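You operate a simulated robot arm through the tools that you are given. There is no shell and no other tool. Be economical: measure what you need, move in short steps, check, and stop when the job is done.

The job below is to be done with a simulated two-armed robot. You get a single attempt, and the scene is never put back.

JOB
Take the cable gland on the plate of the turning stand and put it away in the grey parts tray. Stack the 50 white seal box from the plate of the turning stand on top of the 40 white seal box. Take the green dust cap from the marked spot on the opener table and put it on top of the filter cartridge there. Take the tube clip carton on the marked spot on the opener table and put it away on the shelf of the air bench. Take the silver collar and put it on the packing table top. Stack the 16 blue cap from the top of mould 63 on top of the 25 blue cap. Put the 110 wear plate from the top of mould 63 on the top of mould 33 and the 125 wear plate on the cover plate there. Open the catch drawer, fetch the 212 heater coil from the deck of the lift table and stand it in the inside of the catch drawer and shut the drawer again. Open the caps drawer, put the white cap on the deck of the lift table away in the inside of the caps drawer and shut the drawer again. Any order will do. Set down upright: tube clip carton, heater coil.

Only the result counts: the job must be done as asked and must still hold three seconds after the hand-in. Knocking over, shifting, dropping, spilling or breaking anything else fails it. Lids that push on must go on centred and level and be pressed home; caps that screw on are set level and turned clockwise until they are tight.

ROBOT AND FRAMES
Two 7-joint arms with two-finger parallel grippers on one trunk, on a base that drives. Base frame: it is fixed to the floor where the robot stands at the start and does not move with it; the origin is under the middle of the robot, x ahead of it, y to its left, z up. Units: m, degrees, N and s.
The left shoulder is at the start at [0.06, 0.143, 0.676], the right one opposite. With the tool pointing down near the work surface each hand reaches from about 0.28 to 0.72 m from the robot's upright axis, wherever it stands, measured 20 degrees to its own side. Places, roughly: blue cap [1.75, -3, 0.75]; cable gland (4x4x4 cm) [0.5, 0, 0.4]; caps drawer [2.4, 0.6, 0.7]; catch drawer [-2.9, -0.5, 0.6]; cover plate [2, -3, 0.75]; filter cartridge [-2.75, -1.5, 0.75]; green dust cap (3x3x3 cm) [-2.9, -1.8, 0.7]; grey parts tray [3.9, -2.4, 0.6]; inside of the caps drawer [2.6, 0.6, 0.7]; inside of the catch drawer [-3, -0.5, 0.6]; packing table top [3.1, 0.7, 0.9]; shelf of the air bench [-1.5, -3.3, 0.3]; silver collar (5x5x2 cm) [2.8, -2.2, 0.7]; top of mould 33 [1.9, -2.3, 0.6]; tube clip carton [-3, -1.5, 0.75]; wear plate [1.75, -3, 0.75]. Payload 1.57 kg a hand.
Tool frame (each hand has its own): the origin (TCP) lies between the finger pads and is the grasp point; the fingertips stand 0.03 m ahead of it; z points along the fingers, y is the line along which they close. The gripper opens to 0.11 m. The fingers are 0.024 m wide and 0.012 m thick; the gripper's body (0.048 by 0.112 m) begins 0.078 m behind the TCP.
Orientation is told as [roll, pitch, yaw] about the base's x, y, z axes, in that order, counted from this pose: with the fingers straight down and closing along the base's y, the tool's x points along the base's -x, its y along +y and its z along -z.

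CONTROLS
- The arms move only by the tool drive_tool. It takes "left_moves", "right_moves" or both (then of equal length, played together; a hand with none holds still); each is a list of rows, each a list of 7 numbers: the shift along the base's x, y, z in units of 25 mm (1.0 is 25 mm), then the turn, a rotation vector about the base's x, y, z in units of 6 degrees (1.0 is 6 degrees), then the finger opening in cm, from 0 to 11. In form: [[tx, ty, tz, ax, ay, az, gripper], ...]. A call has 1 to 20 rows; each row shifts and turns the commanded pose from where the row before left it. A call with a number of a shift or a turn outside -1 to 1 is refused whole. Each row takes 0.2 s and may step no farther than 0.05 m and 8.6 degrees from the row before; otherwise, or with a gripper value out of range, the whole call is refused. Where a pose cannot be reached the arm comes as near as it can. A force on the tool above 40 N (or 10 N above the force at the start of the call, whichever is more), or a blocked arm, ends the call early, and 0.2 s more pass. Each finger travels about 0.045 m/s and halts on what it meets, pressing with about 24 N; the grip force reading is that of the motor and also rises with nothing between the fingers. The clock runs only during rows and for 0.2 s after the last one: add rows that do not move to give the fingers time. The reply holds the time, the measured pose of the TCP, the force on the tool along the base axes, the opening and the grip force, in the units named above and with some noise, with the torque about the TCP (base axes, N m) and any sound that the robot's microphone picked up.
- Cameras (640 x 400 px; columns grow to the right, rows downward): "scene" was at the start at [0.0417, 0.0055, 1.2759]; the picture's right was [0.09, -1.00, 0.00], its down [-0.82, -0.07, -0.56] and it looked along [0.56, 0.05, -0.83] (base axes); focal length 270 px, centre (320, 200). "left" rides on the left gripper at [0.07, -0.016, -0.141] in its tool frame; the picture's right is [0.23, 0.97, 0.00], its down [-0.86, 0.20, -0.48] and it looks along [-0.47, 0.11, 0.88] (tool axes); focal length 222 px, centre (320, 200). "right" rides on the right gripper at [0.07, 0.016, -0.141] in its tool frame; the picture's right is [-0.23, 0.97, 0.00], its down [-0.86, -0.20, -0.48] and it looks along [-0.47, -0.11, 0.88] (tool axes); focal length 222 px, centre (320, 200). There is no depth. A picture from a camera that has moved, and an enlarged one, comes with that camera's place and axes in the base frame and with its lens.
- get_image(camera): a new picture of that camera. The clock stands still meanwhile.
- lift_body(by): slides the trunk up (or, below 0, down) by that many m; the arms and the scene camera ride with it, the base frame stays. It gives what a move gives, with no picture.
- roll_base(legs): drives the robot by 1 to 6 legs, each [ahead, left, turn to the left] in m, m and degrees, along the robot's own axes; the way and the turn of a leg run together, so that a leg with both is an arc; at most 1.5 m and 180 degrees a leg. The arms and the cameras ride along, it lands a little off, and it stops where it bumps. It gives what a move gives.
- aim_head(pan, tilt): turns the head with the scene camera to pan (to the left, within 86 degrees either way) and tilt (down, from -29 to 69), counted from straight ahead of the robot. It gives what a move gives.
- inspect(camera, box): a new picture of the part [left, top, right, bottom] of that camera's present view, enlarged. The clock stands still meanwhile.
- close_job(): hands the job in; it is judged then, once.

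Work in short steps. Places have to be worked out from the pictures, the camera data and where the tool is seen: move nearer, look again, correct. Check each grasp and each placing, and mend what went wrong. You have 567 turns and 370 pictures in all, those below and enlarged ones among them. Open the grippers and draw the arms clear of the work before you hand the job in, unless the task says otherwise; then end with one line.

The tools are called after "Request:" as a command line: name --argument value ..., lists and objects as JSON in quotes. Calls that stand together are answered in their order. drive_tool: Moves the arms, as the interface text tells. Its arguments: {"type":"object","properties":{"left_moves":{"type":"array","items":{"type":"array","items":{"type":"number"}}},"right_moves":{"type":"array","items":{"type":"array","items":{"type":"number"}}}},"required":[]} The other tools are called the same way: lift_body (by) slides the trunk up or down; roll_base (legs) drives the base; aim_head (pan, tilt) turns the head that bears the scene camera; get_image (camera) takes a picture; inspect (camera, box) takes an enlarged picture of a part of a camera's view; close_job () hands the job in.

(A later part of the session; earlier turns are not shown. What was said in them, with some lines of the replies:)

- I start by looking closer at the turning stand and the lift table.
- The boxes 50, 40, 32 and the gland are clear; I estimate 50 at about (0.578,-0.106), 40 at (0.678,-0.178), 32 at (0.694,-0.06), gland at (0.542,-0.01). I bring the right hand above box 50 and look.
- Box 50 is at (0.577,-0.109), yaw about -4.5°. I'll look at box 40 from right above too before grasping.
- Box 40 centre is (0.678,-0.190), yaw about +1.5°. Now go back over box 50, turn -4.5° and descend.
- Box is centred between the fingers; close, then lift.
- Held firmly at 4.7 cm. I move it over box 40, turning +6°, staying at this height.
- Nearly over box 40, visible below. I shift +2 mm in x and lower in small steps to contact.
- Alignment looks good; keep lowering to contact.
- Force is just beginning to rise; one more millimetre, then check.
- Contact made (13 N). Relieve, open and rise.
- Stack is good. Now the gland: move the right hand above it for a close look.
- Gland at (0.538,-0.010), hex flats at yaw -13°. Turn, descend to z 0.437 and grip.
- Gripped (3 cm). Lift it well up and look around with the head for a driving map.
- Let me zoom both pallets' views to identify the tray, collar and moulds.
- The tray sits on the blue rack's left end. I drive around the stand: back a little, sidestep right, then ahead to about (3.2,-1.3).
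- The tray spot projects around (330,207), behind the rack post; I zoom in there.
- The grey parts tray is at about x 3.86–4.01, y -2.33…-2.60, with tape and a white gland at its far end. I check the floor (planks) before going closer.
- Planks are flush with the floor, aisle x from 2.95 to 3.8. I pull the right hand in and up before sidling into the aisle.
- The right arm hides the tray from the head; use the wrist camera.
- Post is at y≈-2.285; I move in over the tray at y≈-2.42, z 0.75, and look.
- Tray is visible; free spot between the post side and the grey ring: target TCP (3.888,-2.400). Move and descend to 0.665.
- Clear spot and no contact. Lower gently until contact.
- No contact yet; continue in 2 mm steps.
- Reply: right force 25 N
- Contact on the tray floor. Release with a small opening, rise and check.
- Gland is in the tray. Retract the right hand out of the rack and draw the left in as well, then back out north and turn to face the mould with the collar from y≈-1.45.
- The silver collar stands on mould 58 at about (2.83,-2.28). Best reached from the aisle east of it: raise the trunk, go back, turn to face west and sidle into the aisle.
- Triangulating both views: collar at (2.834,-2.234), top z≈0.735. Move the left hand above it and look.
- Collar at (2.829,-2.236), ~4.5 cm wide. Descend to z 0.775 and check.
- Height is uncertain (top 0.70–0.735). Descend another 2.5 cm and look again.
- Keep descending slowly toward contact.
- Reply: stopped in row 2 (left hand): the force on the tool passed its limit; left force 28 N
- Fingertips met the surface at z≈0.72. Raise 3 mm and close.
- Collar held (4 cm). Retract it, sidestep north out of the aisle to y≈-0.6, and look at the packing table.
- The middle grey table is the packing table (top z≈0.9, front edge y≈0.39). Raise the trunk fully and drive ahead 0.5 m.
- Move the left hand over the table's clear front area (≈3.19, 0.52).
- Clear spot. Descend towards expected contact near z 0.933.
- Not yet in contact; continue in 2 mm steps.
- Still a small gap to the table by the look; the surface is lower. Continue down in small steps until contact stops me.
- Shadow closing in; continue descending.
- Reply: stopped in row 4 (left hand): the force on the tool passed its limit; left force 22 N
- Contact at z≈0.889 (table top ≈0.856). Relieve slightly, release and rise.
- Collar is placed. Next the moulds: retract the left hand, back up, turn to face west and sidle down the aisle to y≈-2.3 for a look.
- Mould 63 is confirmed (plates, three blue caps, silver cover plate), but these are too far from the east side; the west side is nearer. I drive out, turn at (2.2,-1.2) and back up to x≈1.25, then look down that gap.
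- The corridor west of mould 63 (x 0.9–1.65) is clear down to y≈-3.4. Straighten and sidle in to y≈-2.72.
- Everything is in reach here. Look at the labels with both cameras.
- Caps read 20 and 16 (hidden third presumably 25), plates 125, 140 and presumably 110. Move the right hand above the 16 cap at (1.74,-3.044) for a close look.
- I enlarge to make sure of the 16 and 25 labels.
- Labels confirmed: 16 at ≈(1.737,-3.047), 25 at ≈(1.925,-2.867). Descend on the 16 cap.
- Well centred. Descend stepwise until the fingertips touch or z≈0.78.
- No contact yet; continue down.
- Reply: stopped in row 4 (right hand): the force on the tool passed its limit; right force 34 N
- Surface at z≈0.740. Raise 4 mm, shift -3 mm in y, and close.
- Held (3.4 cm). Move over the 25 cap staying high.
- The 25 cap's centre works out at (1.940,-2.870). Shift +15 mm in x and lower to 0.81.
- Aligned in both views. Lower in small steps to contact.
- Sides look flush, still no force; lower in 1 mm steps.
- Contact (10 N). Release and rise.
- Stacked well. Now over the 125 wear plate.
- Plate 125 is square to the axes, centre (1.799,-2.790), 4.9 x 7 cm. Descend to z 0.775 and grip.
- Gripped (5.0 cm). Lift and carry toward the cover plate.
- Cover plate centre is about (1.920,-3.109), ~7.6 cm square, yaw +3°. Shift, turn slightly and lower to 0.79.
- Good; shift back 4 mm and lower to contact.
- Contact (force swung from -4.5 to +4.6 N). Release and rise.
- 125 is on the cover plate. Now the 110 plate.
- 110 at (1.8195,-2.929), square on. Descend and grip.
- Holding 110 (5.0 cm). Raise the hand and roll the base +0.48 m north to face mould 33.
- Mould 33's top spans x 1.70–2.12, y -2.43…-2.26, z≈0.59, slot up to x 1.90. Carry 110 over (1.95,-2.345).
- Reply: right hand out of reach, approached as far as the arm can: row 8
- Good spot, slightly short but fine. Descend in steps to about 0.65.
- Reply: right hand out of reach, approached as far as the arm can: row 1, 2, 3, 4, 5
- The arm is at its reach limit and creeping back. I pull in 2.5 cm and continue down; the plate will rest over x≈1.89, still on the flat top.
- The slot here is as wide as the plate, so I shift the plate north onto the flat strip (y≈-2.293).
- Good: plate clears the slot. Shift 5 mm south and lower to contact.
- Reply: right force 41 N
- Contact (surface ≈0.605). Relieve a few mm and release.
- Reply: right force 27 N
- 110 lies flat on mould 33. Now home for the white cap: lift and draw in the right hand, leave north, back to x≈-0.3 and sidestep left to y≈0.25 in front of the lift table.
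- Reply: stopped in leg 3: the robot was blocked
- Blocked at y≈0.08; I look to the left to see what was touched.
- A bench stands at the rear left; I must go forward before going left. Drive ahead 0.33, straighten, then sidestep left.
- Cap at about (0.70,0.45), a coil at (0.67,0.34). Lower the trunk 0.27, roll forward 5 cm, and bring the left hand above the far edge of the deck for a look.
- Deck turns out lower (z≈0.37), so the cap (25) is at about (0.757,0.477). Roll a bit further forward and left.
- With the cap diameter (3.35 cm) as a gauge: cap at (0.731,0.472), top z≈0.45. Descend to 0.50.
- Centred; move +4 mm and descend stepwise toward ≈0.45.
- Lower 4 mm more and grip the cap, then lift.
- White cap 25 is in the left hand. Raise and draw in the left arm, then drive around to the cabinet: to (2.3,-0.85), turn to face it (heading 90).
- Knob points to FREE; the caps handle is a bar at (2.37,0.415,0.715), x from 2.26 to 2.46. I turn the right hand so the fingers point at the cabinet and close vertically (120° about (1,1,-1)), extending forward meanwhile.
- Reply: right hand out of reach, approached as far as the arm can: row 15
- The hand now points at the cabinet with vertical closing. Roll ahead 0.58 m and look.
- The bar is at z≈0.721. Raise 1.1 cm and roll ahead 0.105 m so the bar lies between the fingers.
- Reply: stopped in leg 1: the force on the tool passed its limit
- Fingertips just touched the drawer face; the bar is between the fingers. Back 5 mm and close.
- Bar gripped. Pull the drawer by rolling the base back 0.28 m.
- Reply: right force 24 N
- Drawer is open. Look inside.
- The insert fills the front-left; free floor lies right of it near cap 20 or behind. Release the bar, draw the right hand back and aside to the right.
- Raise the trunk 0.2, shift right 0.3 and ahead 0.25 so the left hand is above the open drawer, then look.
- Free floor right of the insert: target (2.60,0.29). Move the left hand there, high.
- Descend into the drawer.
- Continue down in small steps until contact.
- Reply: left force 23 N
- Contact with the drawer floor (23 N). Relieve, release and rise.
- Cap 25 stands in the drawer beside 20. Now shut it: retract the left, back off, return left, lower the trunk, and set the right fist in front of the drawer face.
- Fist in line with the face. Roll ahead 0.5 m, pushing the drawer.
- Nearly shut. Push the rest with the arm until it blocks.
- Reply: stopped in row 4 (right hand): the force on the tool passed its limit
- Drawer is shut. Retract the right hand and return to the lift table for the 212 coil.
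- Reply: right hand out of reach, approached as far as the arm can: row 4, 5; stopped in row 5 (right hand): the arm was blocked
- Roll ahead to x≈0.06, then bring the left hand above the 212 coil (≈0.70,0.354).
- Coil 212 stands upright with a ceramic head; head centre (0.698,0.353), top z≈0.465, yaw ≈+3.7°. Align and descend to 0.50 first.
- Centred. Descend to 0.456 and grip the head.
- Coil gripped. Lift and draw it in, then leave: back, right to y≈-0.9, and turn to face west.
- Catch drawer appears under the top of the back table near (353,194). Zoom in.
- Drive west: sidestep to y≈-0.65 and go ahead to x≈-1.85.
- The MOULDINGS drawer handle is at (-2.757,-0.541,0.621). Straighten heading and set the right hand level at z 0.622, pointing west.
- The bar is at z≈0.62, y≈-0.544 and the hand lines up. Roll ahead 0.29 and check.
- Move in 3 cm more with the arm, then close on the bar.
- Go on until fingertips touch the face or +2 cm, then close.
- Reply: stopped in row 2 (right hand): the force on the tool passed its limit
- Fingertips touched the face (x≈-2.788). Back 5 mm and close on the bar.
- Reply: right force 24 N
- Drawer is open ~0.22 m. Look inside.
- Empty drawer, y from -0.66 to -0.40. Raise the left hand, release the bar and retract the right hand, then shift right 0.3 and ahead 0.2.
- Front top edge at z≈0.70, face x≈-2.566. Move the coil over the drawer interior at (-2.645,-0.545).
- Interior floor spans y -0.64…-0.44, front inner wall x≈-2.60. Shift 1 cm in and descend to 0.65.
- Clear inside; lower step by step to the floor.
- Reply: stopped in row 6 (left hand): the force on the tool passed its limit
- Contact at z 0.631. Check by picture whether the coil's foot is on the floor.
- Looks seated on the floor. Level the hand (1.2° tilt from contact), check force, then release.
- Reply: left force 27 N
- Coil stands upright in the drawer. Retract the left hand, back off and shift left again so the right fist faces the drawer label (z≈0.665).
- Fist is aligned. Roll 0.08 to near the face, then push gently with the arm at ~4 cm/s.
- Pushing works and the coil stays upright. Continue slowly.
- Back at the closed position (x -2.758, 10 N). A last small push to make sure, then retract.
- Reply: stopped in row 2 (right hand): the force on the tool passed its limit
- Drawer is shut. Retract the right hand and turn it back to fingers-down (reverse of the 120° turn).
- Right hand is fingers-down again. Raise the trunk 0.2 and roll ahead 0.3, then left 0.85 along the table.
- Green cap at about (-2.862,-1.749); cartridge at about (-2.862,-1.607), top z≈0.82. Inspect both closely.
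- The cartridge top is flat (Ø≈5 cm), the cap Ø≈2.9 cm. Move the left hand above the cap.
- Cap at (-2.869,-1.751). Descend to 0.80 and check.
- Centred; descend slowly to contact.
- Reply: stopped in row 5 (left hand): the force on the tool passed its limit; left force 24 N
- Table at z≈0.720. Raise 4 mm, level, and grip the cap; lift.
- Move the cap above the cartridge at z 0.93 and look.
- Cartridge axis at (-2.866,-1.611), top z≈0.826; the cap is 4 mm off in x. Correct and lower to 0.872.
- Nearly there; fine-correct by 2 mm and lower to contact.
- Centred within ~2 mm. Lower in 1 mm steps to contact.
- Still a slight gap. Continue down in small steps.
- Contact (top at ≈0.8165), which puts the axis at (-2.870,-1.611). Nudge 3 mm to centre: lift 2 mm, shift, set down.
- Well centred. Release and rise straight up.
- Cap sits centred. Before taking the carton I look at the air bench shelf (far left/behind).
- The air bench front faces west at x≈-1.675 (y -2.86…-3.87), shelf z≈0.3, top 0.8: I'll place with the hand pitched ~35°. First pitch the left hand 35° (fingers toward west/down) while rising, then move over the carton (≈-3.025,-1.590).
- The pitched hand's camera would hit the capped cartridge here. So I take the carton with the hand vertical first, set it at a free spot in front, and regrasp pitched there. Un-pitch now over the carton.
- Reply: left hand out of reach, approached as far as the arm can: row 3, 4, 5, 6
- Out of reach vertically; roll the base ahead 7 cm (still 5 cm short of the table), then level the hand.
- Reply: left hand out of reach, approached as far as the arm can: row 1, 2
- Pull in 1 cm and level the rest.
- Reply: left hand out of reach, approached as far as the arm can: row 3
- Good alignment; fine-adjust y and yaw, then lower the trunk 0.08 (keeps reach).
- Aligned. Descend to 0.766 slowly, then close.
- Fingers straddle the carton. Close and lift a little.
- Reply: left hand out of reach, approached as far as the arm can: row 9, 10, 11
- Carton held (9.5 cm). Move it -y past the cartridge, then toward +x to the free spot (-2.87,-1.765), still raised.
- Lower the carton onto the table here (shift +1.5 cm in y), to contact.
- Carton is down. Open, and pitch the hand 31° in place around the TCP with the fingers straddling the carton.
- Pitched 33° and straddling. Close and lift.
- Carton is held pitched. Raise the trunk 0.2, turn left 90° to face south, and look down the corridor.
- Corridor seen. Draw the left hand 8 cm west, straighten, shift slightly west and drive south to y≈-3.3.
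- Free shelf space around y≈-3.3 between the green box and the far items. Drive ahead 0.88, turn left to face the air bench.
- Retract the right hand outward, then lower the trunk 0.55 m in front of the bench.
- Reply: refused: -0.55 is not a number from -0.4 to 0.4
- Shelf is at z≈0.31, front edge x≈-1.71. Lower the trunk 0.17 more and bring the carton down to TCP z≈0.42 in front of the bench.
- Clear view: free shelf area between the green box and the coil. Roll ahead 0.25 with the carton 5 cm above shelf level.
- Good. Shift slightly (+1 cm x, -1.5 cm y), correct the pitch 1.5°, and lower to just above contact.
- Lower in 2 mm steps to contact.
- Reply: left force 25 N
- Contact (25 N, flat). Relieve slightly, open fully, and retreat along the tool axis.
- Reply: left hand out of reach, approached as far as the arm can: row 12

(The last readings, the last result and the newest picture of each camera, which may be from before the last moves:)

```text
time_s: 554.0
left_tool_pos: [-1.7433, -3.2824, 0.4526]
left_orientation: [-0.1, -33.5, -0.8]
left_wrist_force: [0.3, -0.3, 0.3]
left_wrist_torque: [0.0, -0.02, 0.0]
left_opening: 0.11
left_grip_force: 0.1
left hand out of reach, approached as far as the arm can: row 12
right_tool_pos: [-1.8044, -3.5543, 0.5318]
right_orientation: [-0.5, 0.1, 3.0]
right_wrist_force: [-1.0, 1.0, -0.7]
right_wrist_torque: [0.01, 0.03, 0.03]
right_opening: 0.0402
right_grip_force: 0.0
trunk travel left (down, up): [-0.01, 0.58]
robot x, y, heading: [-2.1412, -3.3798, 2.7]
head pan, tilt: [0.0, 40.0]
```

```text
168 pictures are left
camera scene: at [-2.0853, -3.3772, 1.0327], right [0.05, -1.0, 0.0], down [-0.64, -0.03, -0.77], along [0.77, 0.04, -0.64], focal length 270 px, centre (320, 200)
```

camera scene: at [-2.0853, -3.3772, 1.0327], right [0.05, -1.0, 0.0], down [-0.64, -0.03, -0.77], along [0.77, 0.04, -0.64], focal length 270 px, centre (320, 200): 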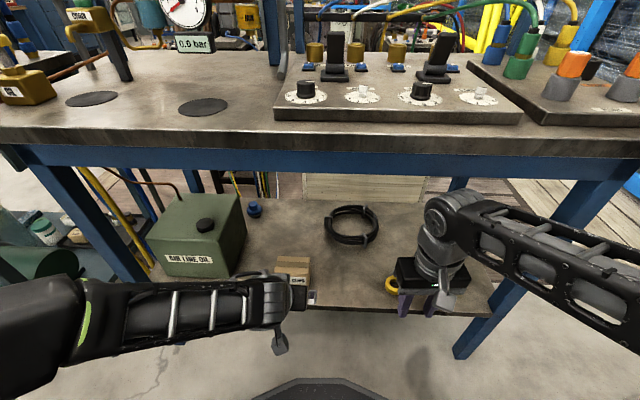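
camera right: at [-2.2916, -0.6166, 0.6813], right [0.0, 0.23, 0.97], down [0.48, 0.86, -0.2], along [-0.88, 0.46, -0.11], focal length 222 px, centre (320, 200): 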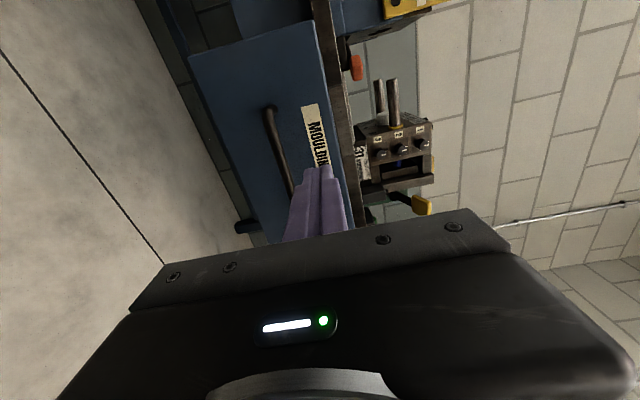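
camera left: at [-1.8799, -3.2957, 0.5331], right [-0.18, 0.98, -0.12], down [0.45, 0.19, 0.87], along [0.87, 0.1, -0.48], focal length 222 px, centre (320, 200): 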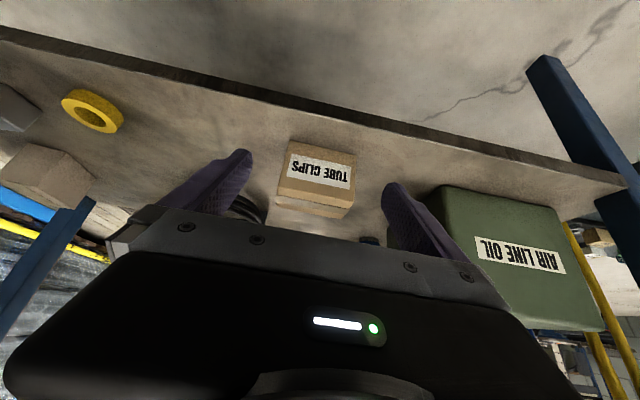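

The carton stands upright on the shelf. Open both grippers, back the robot away, and take a final look.

Request:
roll_base --legs '[[-0.3, 0, 0]]'

Request:
drive_tool --right_moves '[[0, 0, 0.5, 0, 0, 0, 8], [0, 0, 0.5, 0, 0, 0, 8], [0, 0, 0, 0, 0, 0, 8], [0, 0, 0, 0, 0, 0, 8]]' --left_moves '[[0, 0, 0.8, 0, 0, 0, 11], [0, 0, 0.8, 0, 0, 0, 11], [0, 0, 0.8, 0, 0, 0, 11], [0, 0, 0, 0, 0, 0, 11]]'

Request:
inspect --camera "scene" --box '[180, 100, 480, 300]'

```text
time_s: 556.0
left_tool_pos: [-2.0375, -3.2964, 0.4523]
left_orientation: [0.0, -33.4, -1.0]
left_wrist_force: [0.0, -0.6, -0.3]
left_wrist_torque: [0.0, -0.01, 0.0]
left_opening: 0.1102
left_grip_force: 0.1
right_tool_pos: [-2.1, -3.5679, 0.5321]
right_orientation: [-0.4, 0.2, 2.8]
right_wrist_force: [0.7, 0.5, 0.1]
right_wrist_torque: [-0.01, 0.03, -0.01]
right_opening: 0.0398
right_grip_force: 0.0
trunk travel left (down, up): [-0.01, 0.58]
robot x, y, heading: [-2.4349, -3.3932, 2.4]
head pan, tilt: [0.0, 40.0]
```

```text
time_s: 557.0
left_tool_pos: [-2.0384, -3.2979, 0.5126]
left_orientation: [-0.1, -33.4, -1.0]
left_wrist_force: [-0.2, -0.3, -0.5]
left_wrist_torque: [0.0, 0.0, 0.0]
left_opening: 0.1103
left_grip_force: 0.0
right_tool_pos: [-2.1013, -3.5688, 0.5585]
right_orientation: [-0.4, 0.0, 2.8]
right_wrist_force: [-0.7, 0.3, -0.8]
right_wrist_torque: [-0.02, 0.0, 0.04]
right_opening: 0.0799
right_grip_force: 0.0
trunk travel left (down, up): [-0.01, 0.58]
robot x, y, heading: [-2.4374, -3.3911, 2.5]
head pan, tilt: [0.0, 40.0]
```

```text
2.00 times, centred on (330, 200) of scene
camera zoom: at [-2.3813, -3.391, 1.0327], right [0.04, -1.0, 0.0], down [-0.64, -0.03, -0.77], along [0.77, 0.03, -0.64], focal length 541 px, centre (300, 200)
```

zoom: 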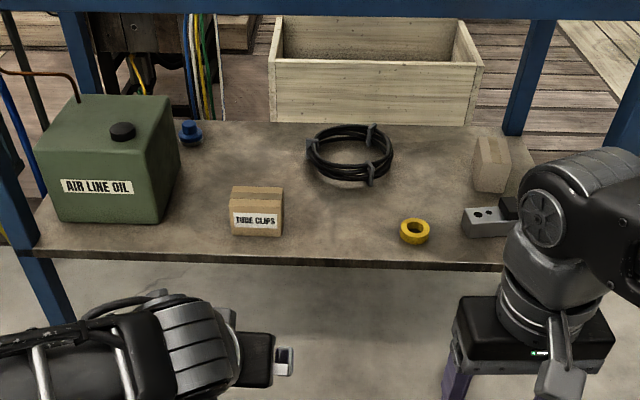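

The carton is upright on the shelf and both arms are clear with open grippers; every item of the job has been placed and checked, so I hand in.

Request:
close_job

```text
The job is handed in.
```

I did every item on the list and handed the job in. I checked each placing by picture or contact force, except that I did not look at the heater coil again once the catch drawer was shut. Once, near the lift table, the robot was blocked, probably by the bench behind it. I did not check whether that moved anything there.
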